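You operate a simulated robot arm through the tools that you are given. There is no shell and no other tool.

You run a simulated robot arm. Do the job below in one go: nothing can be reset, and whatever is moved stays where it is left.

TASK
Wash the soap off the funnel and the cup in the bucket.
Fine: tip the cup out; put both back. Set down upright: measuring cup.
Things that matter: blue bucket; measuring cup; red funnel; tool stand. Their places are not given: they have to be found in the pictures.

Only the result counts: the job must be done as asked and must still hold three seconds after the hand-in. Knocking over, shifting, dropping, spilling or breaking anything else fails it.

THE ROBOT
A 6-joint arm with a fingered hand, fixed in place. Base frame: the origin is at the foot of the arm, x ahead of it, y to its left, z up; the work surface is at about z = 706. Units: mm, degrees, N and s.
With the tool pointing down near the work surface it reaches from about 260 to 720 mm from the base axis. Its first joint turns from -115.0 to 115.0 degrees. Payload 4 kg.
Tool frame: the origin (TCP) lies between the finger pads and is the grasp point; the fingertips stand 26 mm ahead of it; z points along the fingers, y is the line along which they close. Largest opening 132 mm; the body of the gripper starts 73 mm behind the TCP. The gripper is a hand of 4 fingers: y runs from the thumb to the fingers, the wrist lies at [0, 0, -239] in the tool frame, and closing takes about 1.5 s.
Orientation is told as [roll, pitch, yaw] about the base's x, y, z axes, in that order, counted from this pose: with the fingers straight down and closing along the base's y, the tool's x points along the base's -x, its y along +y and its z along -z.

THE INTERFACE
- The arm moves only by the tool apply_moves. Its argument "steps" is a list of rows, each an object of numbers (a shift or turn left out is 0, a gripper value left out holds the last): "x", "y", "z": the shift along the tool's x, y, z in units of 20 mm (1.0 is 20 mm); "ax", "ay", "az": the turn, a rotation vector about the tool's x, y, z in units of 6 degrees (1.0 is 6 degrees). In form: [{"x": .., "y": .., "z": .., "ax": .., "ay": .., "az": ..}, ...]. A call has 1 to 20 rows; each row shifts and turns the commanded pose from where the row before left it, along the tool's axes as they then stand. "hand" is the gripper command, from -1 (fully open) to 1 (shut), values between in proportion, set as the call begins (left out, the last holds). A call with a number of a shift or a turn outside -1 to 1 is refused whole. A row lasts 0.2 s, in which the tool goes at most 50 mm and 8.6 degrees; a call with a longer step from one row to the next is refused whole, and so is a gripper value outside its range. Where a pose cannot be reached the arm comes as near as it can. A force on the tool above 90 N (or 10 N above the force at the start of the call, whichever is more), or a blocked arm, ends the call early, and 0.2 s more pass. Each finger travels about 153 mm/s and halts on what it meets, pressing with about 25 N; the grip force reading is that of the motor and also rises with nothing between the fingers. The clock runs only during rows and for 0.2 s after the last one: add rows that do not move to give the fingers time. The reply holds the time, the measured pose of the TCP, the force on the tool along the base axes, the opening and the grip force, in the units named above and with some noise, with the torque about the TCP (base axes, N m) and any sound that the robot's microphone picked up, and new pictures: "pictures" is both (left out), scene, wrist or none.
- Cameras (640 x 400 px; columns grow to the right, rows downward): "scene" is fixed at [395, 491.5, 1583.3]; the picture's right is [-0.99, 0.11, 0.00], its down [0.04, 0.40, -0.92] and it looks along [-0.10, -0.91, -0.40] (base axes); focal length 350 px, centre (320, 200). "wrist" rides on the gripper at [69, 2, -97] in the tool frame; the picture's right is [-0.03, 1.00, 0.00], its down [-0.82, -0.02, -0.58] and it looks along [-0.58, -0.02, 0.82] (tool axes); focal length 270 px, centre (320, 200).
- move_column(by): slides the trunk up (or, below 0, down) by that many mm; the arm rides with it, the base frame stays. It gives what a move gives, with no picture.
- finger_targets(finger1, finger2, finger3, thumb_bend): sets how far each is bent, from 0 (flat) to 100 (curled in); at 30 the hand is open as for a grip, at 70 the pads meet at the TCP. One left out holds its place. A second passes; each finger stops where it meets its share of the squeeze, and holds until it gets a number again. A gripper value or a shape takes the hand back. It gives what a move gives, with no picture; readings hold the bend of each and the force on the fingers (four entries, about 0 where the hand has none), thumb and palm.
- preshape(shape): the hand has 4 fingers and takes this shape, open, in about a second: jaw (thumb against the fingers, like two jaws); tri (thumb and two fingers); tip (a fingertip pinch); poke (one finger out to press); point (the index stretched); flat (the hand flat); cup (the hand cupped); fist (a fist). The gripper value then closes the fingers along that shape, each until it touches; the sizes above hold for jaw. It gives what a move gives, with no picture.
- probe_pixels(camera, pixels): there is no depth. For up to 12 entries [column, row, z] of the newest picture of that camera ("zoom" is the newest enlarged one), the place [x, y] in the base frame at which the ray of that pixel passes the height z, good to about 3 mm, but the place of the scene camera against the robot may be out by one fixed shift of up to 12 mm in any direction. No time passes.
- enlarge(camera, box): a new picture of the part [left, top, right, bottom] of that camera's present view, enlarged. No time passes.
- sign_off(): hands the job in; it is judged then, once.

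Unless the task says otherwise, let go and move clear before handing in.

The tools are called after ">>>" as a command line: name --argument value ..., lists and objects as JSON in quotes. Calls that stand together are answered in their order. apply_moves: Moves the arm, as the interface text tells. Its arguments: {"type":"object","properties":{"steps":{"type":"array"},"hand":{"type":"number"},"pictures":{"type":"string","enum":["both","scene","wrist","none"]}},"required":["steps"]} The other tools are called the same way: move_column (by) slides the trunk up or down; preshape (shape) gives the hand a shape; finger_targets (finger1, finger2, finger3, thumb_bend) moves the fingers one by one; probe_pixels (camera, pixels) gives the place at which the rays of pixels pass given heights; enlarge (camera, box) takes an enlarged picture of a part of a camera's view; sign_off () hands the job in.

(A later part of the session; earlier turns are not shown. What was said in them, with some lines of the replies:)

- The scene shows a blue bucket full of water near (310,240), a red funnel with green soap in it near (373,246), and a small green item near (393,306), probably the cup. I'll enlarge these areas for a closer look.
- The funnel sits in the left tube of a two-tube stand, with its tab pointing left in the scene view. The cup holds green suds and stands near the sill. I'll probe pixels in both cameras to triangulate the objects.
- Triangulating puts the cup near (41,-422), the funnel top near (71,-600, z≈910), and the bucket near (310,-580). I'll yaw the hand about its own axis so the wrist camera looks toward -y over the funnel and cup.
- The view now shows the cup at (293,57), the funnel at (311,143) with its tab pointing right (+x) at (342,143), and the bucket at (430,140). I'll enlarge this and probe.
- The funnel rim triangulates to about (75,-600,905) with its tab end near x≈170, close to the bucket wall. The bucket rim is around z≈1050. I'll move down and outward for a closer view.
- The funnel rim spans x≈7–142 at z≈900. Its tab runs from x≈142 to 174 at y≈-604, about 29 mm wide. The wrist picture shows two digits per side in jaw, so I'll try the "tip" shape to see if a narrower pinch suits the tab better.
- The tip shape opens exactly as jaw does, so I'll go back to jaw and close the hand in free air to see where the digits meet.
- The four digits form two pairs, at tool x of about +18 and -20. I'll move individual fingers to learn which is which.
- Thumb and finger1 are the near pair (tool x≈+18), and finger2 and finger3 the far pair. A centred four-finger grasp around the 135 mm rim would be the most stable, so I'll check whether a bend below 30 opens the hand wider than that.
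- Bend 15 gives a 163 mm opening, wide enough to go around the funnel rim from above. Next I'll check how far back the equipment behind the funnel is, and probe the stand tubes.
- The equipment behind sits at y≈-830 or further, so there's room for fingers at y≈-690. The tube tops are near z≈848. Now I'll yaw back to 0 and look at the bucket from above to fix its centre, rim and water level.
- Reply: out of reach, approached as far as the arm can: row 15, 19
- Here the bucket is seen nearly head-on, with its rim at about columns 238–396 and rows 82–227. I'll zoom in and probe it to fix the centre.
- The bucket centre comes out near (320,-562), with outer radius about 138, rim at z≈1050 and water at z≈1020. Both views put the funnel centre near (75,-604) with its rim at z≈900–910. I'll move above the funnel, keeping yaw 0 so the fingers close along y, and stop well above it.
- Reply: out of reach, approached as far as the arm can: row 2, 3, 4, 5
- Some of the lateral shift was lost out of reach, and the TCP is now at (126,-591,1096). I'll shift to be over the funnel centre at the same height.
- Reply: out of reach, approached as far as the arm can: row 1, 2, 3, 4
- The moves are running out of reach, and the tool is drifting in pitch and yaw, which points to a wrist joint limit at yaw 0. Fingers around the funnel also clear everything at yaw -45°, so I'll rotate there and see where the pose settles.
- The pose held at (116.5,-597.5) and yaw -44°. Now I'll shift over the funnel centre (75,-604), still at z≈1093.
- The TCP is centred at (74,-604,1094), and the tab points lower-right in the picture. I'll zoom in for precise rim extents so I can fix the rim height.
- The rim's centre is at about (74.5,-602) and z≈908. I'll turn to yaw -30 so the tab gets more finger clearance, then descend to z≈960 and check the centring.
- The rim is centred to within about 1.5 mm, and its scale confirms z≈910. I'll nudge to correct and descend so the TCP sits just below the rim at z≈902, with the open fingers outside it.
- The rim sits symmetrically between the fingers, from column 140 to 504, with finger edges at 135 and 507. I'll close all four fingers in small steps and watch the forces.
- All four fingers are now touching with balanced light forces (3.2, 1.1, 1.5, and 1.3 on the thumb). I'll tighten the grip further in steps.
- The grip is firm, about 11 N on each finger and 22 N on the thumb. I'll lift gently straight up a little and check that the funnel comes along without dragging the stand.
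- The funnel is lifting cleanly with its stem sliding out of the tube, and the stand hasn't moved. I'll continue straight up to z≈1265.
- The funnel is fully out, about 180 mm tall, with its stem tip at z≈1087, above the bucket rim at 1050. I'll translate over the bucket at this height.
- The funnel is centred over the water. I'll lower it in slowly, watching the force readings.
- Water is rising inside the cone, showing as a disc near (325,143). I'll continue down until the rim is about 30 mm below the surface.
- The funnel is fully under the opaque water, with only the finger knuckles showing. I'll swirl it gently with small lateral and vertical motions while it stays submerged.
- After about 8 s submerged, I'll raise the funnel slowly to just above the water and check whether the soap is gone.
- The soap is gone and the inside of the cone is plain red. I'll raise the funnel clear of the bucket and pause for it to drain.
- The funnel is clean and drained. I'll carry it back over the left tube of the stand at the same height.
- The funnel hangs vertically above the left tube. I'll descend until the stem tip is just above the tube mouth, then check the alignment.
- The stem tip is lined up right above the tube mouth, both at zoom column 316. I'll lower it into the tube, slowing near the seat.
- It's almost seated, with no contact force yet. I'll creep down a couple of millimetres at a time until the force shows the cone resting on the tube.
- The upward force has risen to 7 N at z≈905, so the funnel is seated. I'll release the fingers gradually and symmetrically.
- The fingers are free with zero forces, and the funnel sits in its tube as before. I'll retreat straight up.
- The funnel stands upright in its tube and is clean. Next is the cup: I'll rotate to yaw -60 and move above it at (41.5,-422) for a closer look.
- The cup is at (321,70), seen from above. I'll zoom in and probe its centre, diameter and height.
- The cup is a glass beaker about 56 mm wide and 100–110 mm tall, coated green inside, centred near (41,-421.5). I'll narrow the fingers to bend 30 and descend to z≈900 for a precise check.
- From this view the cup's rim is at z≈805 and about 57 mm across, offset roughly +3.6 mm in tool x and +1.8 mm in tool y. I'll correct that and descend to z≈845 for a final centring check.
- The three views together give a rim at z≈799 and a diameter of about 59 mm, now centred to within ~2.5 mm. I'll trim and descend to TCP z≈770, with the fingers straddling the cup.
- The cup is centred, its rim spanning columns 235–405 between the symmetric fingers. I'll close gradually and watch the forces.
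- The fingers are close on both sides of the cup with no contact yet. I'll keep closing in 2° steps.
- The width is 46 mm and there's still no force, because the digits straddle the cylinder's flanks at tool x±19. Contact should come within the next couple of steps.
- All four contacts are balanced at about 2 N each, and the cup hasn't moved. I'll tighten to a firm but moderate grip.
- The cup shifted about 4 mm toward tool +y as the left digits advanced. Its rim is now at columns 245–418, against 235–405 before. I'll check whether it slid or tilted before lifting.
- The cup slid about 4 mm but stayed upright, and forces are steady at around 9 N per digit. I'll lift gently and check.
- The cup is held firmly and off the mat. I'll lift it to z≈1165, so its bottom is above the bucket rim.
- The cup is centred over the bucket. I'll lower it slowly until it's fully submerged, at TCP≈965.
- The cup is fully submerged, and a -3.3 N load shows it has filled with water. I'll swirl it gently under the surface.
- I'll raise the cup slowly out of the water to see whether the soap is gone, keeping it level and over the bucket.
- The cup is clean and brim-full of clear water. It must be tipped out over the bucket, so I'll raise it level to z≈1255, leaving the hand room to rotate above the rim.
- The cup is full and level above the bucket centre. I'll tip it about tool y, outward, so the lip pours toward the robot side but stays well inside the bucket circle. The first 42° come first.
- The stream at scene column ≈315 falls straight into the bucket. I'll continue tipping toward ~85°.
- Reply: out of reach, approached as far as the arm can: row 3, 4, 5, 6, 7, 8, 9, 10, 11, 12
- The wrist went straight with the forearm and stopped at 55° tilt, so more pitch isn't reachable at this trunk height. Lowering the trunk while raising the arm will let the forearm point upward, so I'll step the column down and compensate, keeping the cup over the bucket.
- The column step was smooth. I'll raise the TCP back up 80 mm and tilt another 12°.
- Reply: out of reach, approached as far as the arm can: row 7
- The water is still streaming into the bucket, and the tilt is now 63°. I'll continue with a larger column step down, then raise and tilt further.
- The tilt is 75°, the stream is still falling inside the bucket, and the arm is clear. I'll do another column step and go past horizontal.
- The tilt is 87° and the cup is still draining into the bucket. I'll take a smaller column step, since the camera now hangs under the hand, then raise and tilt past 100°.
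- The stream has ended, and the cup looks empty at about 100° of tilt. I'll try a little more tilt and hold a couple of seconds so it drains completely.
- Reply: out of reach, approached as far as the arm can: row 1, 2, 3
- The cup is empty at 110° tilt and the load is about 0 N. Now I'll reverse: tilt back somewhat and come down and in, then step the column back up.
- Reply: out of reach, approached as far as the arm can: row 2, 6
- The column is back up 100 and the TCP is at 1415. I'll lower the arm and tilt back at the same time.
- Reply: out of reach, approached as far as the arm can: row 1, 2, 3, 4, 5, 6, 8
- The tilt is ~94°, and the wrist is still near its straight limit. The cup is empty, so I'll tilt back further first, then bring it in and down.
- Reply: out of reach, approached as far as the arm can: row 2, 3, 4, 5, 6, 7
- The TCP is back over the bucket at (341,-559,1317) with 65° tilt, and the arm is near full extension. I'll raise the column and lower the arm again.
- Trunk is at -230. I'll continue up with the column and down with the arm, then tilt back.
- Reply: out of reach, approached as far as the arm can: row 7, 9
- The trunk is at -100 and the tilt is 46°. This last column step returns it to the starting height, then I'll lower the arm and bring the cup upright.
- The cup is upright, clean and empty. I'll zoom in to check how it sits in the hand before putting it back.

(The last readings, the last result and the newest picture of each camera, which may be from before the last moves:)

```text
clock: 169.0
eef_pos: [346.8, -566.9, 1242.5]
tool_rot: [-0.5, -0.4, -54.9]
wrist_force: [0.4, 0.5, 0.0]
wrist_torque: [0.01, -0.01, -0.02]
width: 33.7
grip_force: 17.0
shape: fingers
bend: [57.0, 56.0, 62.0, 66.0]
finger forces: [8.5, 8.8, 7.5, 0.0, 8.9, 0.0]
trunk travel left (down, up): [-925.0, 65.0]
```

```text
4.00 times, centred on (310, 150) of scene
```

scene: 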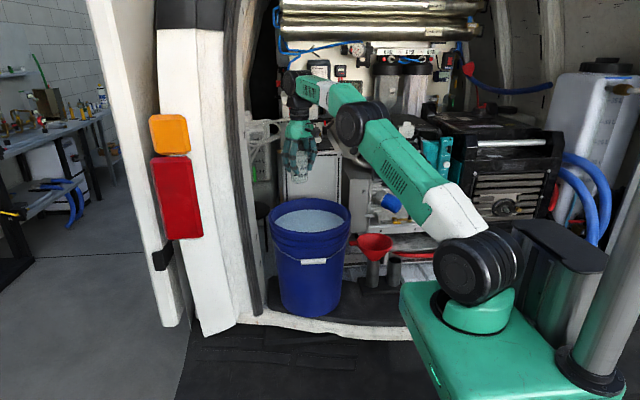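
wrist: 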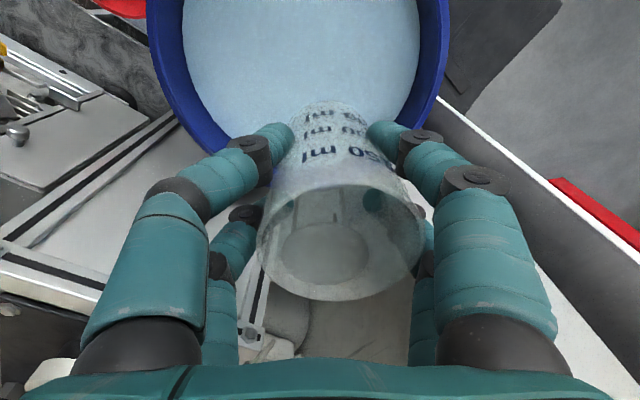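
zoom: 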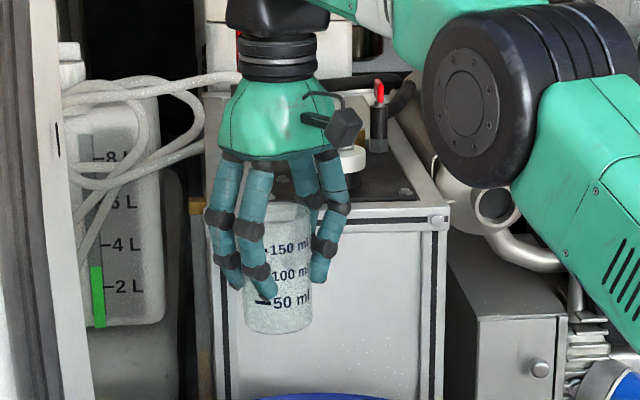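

The cup sits vertically in the grip, offset about (-4,+7) mm in the tool frame, with its bottom 66 mm below the TCP. I'll carry it back above its original spot, compensating for that offset.

>>> apply_moves --steps '[{"az": 0.85}, {"x": 0.5, "y": -0.35}, {"x": 0.835, "y": -0.585}, {"x": 0.835, "y": -0.585}, {"x": 0.835, "y": -0.585}, {"x": 0.835, "y": -0.585}, {"x": 0.835, "y": -0.585}, {"x": 0.835, "y": -0.585}, {"x": 0.835, "y": -0.585}, {"x": 0.835, "y": -0.585}, {"x": 0.835, "y": -0.585}, {"x": 0.835, "y": -0.585}, {"x": 0.835, "y": -0.585}, {"x": 0.835, "y": -0.585}, {"x": 0.835, "y": -0.585}, {"x": 0.835, "y": -0.585}, {"x": 0.835, "y": -0.585}, {"x": 0.835, "y": -0.585}, {"x": 0.34, "y": -0.24}, {"x": 0}]' --pictures "both"

```text
clock: 173.2
eef_pos: [31.5, -422.4, 1241.3]
tool_rot: [-0.3, -0.4, -59.8]
wrist_force: [-0.4, -0.1, 0.1]
wrist_torque: [-0.02, -0.02, 0.01]
width: 33.3
grip_force: 16.5
shape: fingers
bend: [57.0, 56.0, 62.0, 66.0]
finger forces: [8.6, 8.9, 7.6, 0.0, 9.1, 0.0]
trunk travel left (down, up): [-925.0, 65.0]
```

scene: 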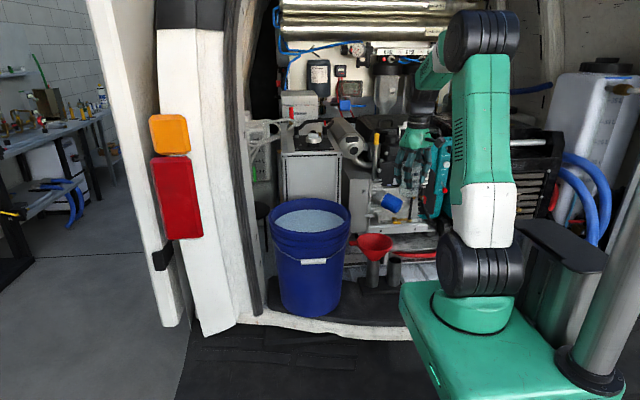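
wrist: 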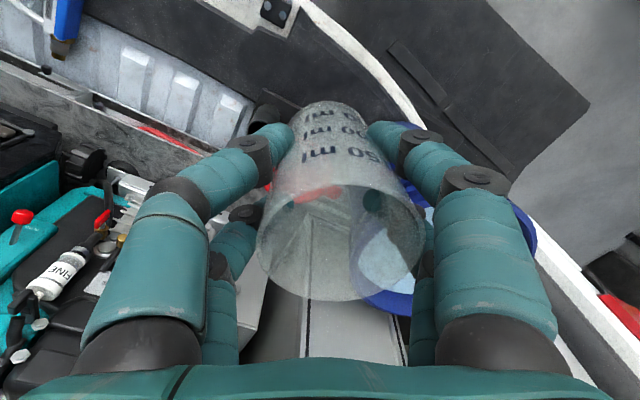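

The cup is above its original spot. I'll descend to z≈845, leaving the cup bottom about 70 mm above the mat, then check.

>>> apply_moves --steps '[{"z": 0.8, "x": 0.08, "y": 0.05}, {"z": 1}, {"z": 1}, {"z": 1}, {"z": 1}, {"z": 1}, {"z": 1}, {"z": 1}, {"z": 1}, {"z": 1}, {"z": 1}, {"z": 1}, {"z": 1}, {"z": 1}, {"z": 1}, {"z": 1}, {"z": 1}, {"z": 1}, {"z": 1}, {"z": 1}]' --pictures "both"

>>> enlarge --camera "scene" --box '[350, 210, 430, 330]'

>>> enlarge --camera "wrist" --box '[220, 60, 460, 320]'

```text
clock: 177.4
eef_pos: [33.0, -423.9, 845.6]
tool_rot: [-0.3, -0.4, -59.9]
wrist_force: [-0.3, 0.4, -0.4]
wrist_torque: [-0.01, 0.0, 0.01]
width: 33.8
grip_force: 17.6
shape: fingers
bend: [57.0, 56.0, 62.0, 66.0]
finger forces: [8.5, 8.8, 7.6, 0.1, 9.1, 0.0]
trunk travel left (down, up): [-925.0, 65.0]
```

scene: 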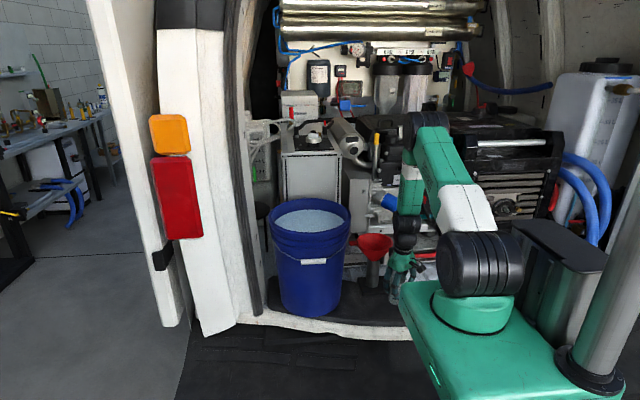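
wrist: 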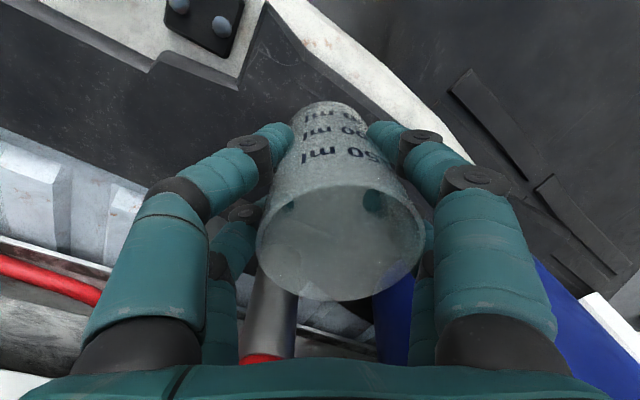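

```text
3.33 times, centred on (390, 270) of scene
```

zoom: 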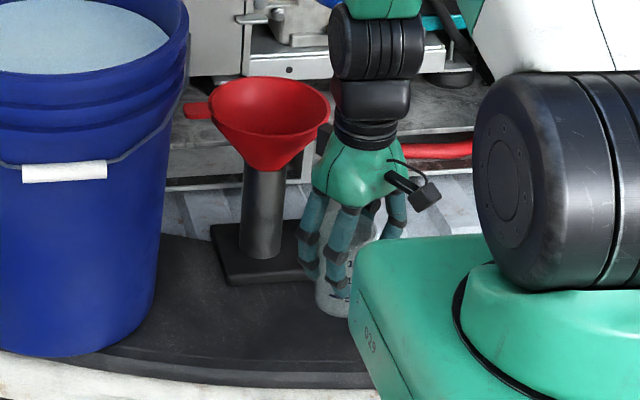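

```text
1.54 times, centred on (340, 190) of wrist
```

zoom: 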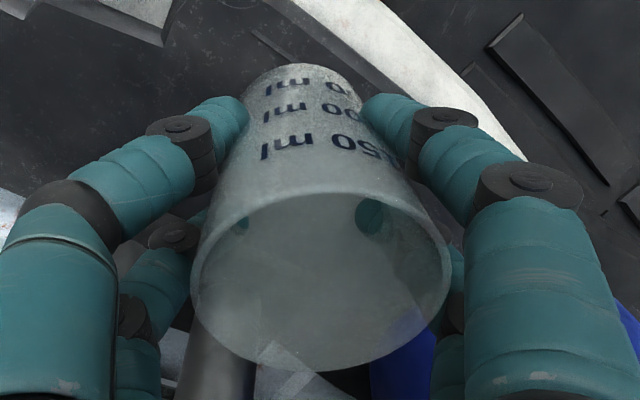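

I'm about 3 mm off in y. I'll correct that and descend to z≈780, just above touchdown.

>>> apply_moves --steps '[{"x": 0.14, "y": 0.03, "z": 0.5}, {"z": 0.6}, {"z": 0.6}, {"z": 0.6}, {"z": 0.5}, {"z": 0.35}, {"z": 0.1}, {"z": 0}]' --pictures "both"

>>> enlarge --camera "scene" --box '[360, 230, 430, 330]'

```text
clock: 179.2
eef_pos: [30.7, -421.2, 779.9]
tool_rot: [-0.3, -0.4, -59.8]
wrist_force: [-0.5, 0.2, 0.1]
wrist_torque: [-0.01, 0.03, 0.01]
width: 33.2
grip_force: 17.8
shape: fingers
bend: [57.0, 56.0, 62.0, 66.0]
finger forces: [8.6, 8.9, 7.6, 0.1, 9.1, 0.1]
trunk travel left (down, up): [-925.0, 65.0]
```

scene: 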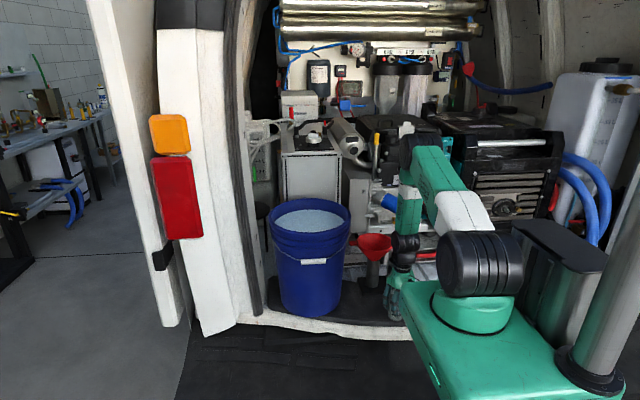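
wrist: 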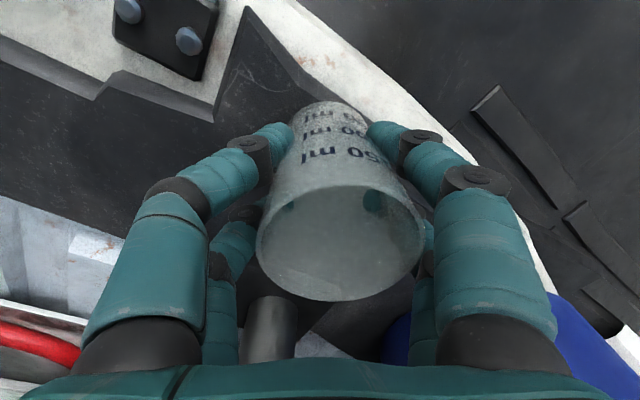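

```text
4.00 times, centred on (395, 280) of scene
```

zoom: 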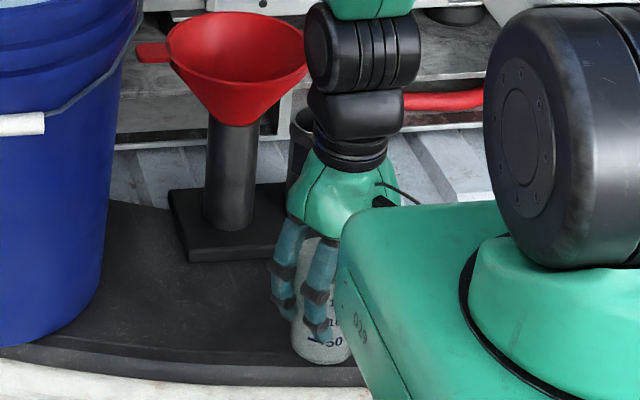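

Comparing the cup's left edge in the scene (≈387.8 px now, 386.5 originally), it should go about 3 mm toward +x. I'll correct that and creep down to touchdown.

>>> apply_moves --steps '[{"x": -0.06, "y": 0.11, "z": 0.1}, {"z": 0.1}, {"z": 0.1}, {"z": 0}]' --pictures "none"

>>> apply_moves --steps '[{"z": 0.1}, {"z": 0}]' --pictures "both"

```text
clock: 180.2
eef_pos: [33.1, -422.1, 773.4]
tool_rot: [-0.3, -0.4, -59.8]
wrist_force: [-0.1, 0.1, 0.1]
wrist_torque: [-0.02, 0.02, -0.05]
width: 33.5
grip_force: 16.9
shape: fingers
bend: [57.0, 56.0, 62.0, 66.0]
finger forces: [8.4, 8.9, 7.7, 0.0, 9.2, 0.0]
trunk travel left (down, up): [-925.0, 65.0]
```

```text
clock: 180.8
eef_pos: [33.5, -422.8, 773.3]
tool_rot: [-0.3, -0.4, -59.9]
wrist_force: [-0.5, -1.2, 0.2]
wrist_torque: [0.0, 0.0, 0.01]
width: 33.7
grip_force: 16.3
shape: fingers
bend: [57.0, 56.0, 62.0, 66.0]
finger forces: [8.5, 8.9, 7.5, 0.1, 9.2, 0.0]
trunk travel left (down, up): [-925.0, 65.0]
```

scene: 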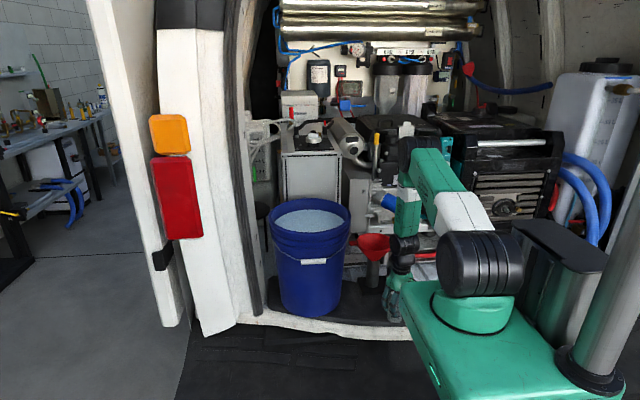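
wrist: 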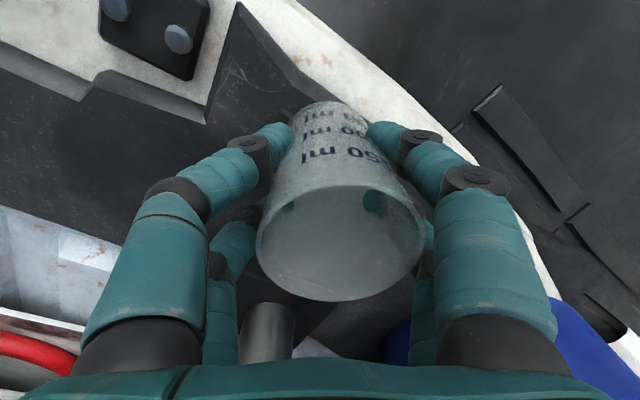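

No contact yet at TCP ≈773. I'll keep creeping down in 1–2 mm steps, watching the vertical force.

>>> apply_moves --steps '[{"z": 0.08}, {"z": 0}]' --pictures "none"

>>> apply_moves --steps '[{"z": 0.08}, {"z": 0}]' --pictures "none"

```text
clock: 181.4
eef_pos: [33.1, -421.5, 769.5]
tool_rot: [-0.3, -0.5, -60.0]
wrist_force: [0.5, 0.3, -0.6]
wrist_torque: [-0.02, 0.02, 0.0]
width: 33.7
grip_force: 16.9
shape: fingers
bend: [57.0, 56.0, 62.0, 66.0]
finger forces: [8.4, 8.9, 7.5, 0.1, 9.2, 0.1]
trunk travel left (down, up): [-925.0, 65.0]
```

```text
clock: 182.0
eef_pos: [34.2, -422.5, 769.3]
tool_rot: [-0.3, -0.5, -59.9]
wrist_force: [-0.7, 0.1, 6.6]
wrist_torque: [0.04, -0.18, -0.02]
width: 33.6
grip_force: 18.7
shape: fingers
bend: [57.0, 57.0, 62.0, 66.0]
finger forces: [9.0, 9.4, 8.7, 0.0, 10.3, 0.0]
trunk travel left (down, up): [-925.0, 65.0]
```

The cup is on the mat, with +6.6 N upward. I'll release by backing every finger off slightly from its own present bend, so none pushes the cup.

>>> finger_targets --finger1 54 --finger2 54 --finger3 59 --thumb_bend 63

>>> enlarge --camera "wrist" --box '[0, 0, 640, 400]'

```text
clock: 183.0
eef_pos: [32.3, -421.7, 769.1]
tool_rot: [-0.2, -0.4, -59.9]
wrist_force: [-0.6, -0.1, 0.2]
wrist_torque: [0.01, 0.0, -0.02]
width: 39.2
grip_force: 0.9
shape: fingers
bend: [54.0, 53.0, 59.0, 63.0]
finger forces: [0.1, 1.0, 0.2, 0.1, 1.4, 0.0]
trunk travel left (down, up): [-925.0, 65.0]
```

```text
1.00 times, centred on (320, 200) of wrist (not enlarged: the box is as wide or as high as the picture)
```

zoom: 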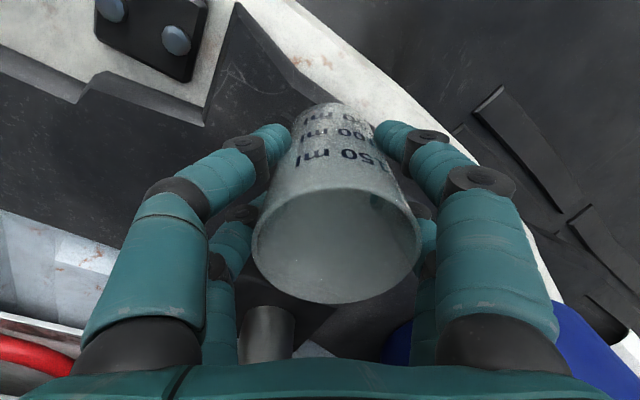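

The grip is nearly released, with about 1 N left on finger2 and thumb, and the cup is standing. I'll continue opening all fingers together.

>>> finger_targets --finger1 50 --finger2 50 --finger3 54 --thumb_bend 58

>>> finger_targets --finger1 40 --finger2 40 --finger3 40 --thumb_bend 40

>>> finger_targets --finger1 28 --finger2 28 --finger3 28 --thumb_bend 28

>>> apply_moves --steps '[{"z": 0}]' --pictures "both"

```text
clock: 184.0
eef_pos: [32.3, -422.7, 768.3]
tool_rot: [-0.1, -0.3, -59.9]
wrist_force: [-0.8, 0.3, 0.0]
wrist_torque: [-0.01, 0.02, -0.02]
width: 53.5
grip_force: 0.0
shape: fingers
bend: [50.0, 50.0, 54.0, 57.0]
finger forces: [0.1, 0.0, 0.0, 0.0, 0.0, 0.0]
trunk travel left (down, up): [-925.0, 65.0]
```

```text
clock: 185.0
eef_pos: [32.7, -420.7, 768.8]
tool_rot: [-0.3, -0.4, -59.9]
wrist_force: [-0.4, 1.1, -0.4]
wrist_torque: [0.01, 0.02, 0.02]
width: 99.4
grip_force: 0.0
shape: fingers
bend: [40.0, 40.0, 40.0, 40.0]
finger forces: [0.1, 0.0, 0.0, 0.0, 0.0, 0.1]
trunk travel left (down, up): [-925.0, 65.0]
```

```text
clock: 186.0
eef_pos: [32.5, -422.8, 769.3]
tool_rot: [-0.1, -0.4, -59.9]
wrist_force: [-0.2, -0.3, -0.5]
wrist_torque: [-0.02, 0.04, -0.03]
width: 136.8
grip_force: 0.0
shape: fingers
bend: [28.0, 28.0, 28.0, 28.0]
finger forces: [0.0, 0.0, 0.0, 0.0, 0.0, 0.0]
trunk travel left (down, up): [-925.0, 65.0]
```

```text
clock: 186.4
eef_pos: [32.0, -422.2, 767.8]
tool_rot: [-0.2, -0.4, -60.0]
wrist_force: [-0.1, -0.1, 0.0]
wrist_torque: [0.01, -0.02, -0.03]
width: 136.6
grip_force: 0.1
shape: fingers
bend: [28.0, 28.0, 28.0, 28.0]
finger forces: [0.0, 0.1, 0.1, 0.0, 0.0, 0.1]
trunk travel left (down, up): [-925.0, 65.0]
```

scene: 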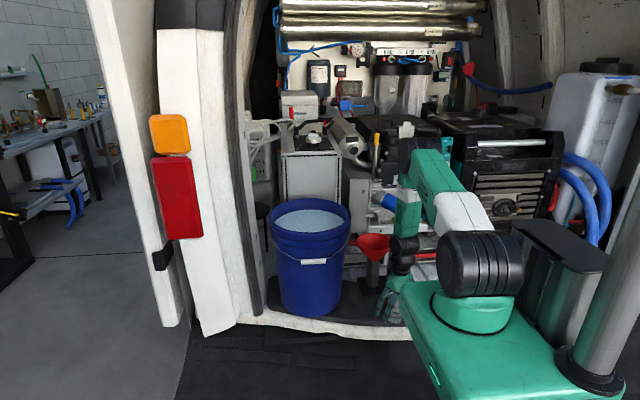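
wrist: 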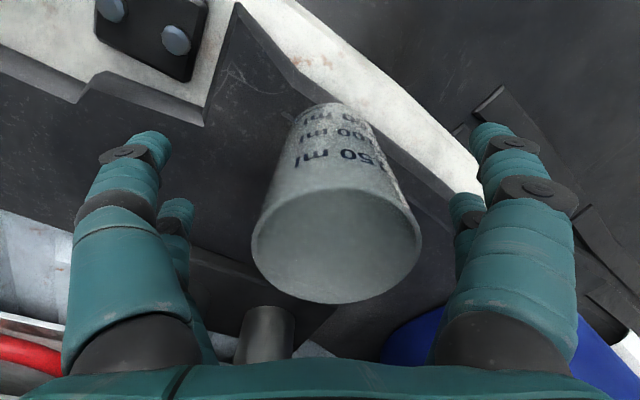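

The cup stands alone, upright and clean, and all fingers are open with zero force. I'll retreat straight up.

>>> apply_moves --steps '[{"z": -0.4}, {"z": -0.7}, {"z": -1}, {"z": -1}, {"z": -1}, {"z": -1}, {"z": -1}, {"z": -1}, {"z": -1}, {"z": -1}, {"z": -1}, {"z": -1}, {"z": -1}, {"z": -1}, {"z": -1}, {"z": -1}, {"z": -1}, {"z": 0}]' --pictures "both"

>>> enlarge --camera "scene" --box '[345, 220, 425, 330]'

>>> enlarge --camera "wrist" --box '[230, 20, 410, 150]'

```text
clock: 190.2
eef_pos: [32.0, -418.9, 1090.7]
tool_rot: [-0.3, -0.4, -59.9]
wrist_force: [-0.4, -0.2, 0.4]
wrist_torque: [0.0, -0.05, 0.03]
width: 136.9
grip_force: 0.0
shape: fingers
bend: [28.0, 28.0, 28.0, 28.0]
finger forces: [0.0, 0.0, 0.0, 0.0, 0.0, 0.0]
trunk travel left (down, up): [-925.0, 65.0]
```

scene: 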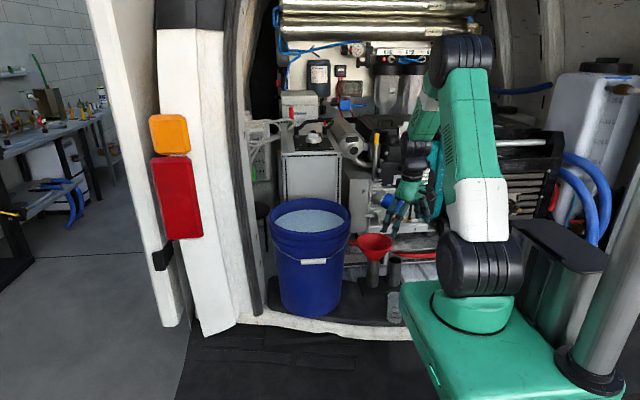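
wrist: 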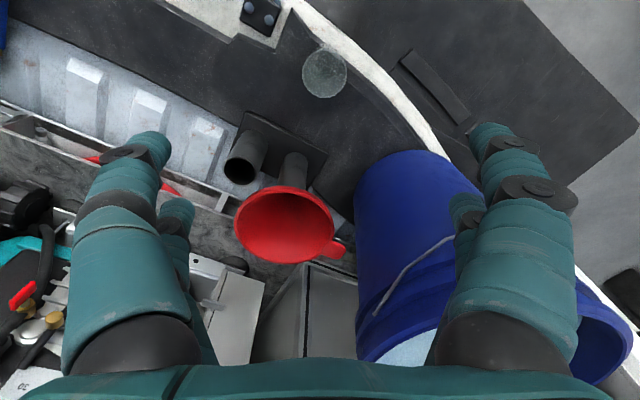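

```text
3.64 times, centred on (385, 275) of scene
```

zoom: 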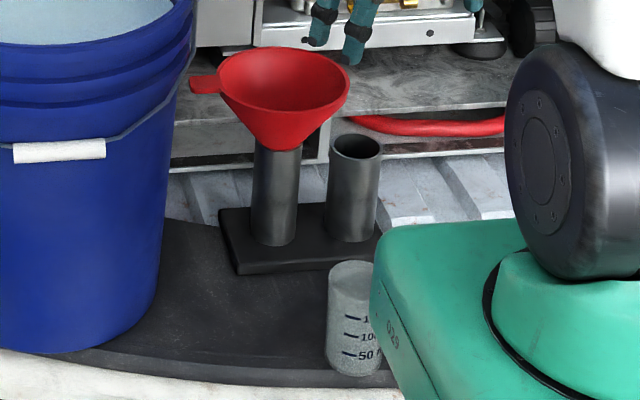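

```text
3.08 times, centred on (320, 85) of wrist
```

zoom: 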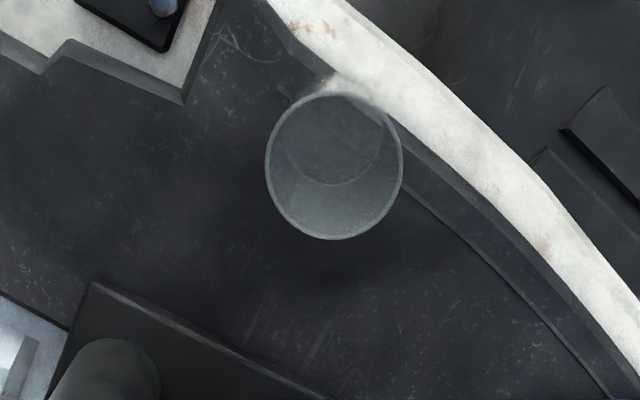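

The cup stands upright, clean and empty at its old spot, its left edge at column ≈387 as at the start. The funnel is back in its tube. I'll verify the positions by probing and compare against the originals.

>>> probe_pixels --camera "wrist" --pixels '[[324.5, 73.6, 800], [284, 225, 905], [340, 250, 905]]'

>>> enlarge --camera "wrist" --box '[215, 100, 365, 270]'

>>> enlarge --camera "scene" --box '[250, 180, 450, 340]'

```text
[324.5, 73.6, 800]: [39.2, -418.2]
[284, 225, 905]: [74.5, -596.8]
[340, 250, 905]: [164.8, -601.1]
```

```text
2.35 times, centred on (290, 185) of wrist
```

zoom: 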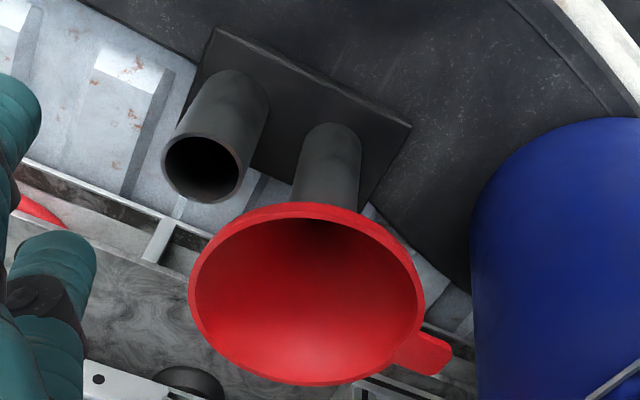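

```text
2.50 times, centred on (350, 260) of scene
```

zoom: 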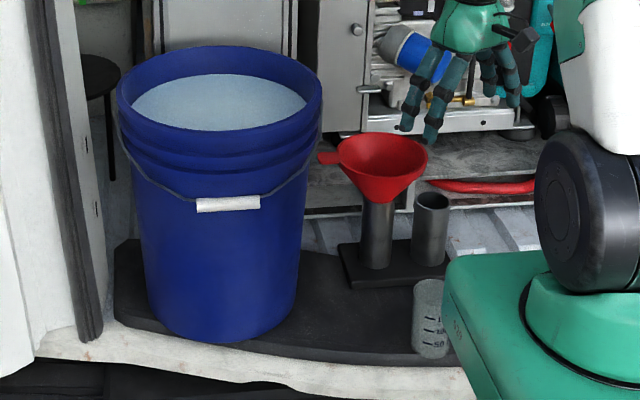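

The final zoom matches the starting scene: the funnel is clean in its tube, and the cup is clean, empty and upright at about (39,-418) versus (40,-420) originally. The bucket and stand haven't moved, and the hand is well clear, so I'm handing in.

>>> sign_off

```text
The job is handed in.
```

The funnel and the measuring cup are both washed and back in their places, and I've handed the job in. In the last pictures before hand-in:

- **Funnel:** the soap is gone. It is seated upright in the same tube of the tool stand, with its tab pointing the same way as before.
- **Measuring cup:** the soap is gone. I tipped it to about 110° over the bucket to empty it. It now stands upright, empty, within about 2 mm of where it started.
- **Bucket and stand:** neither has moved, and I saw no water fall outside the bucket. I moved the trunk down to tip the cup and brought it back to its starting height.

The hand was open and well above everything at hand-in.
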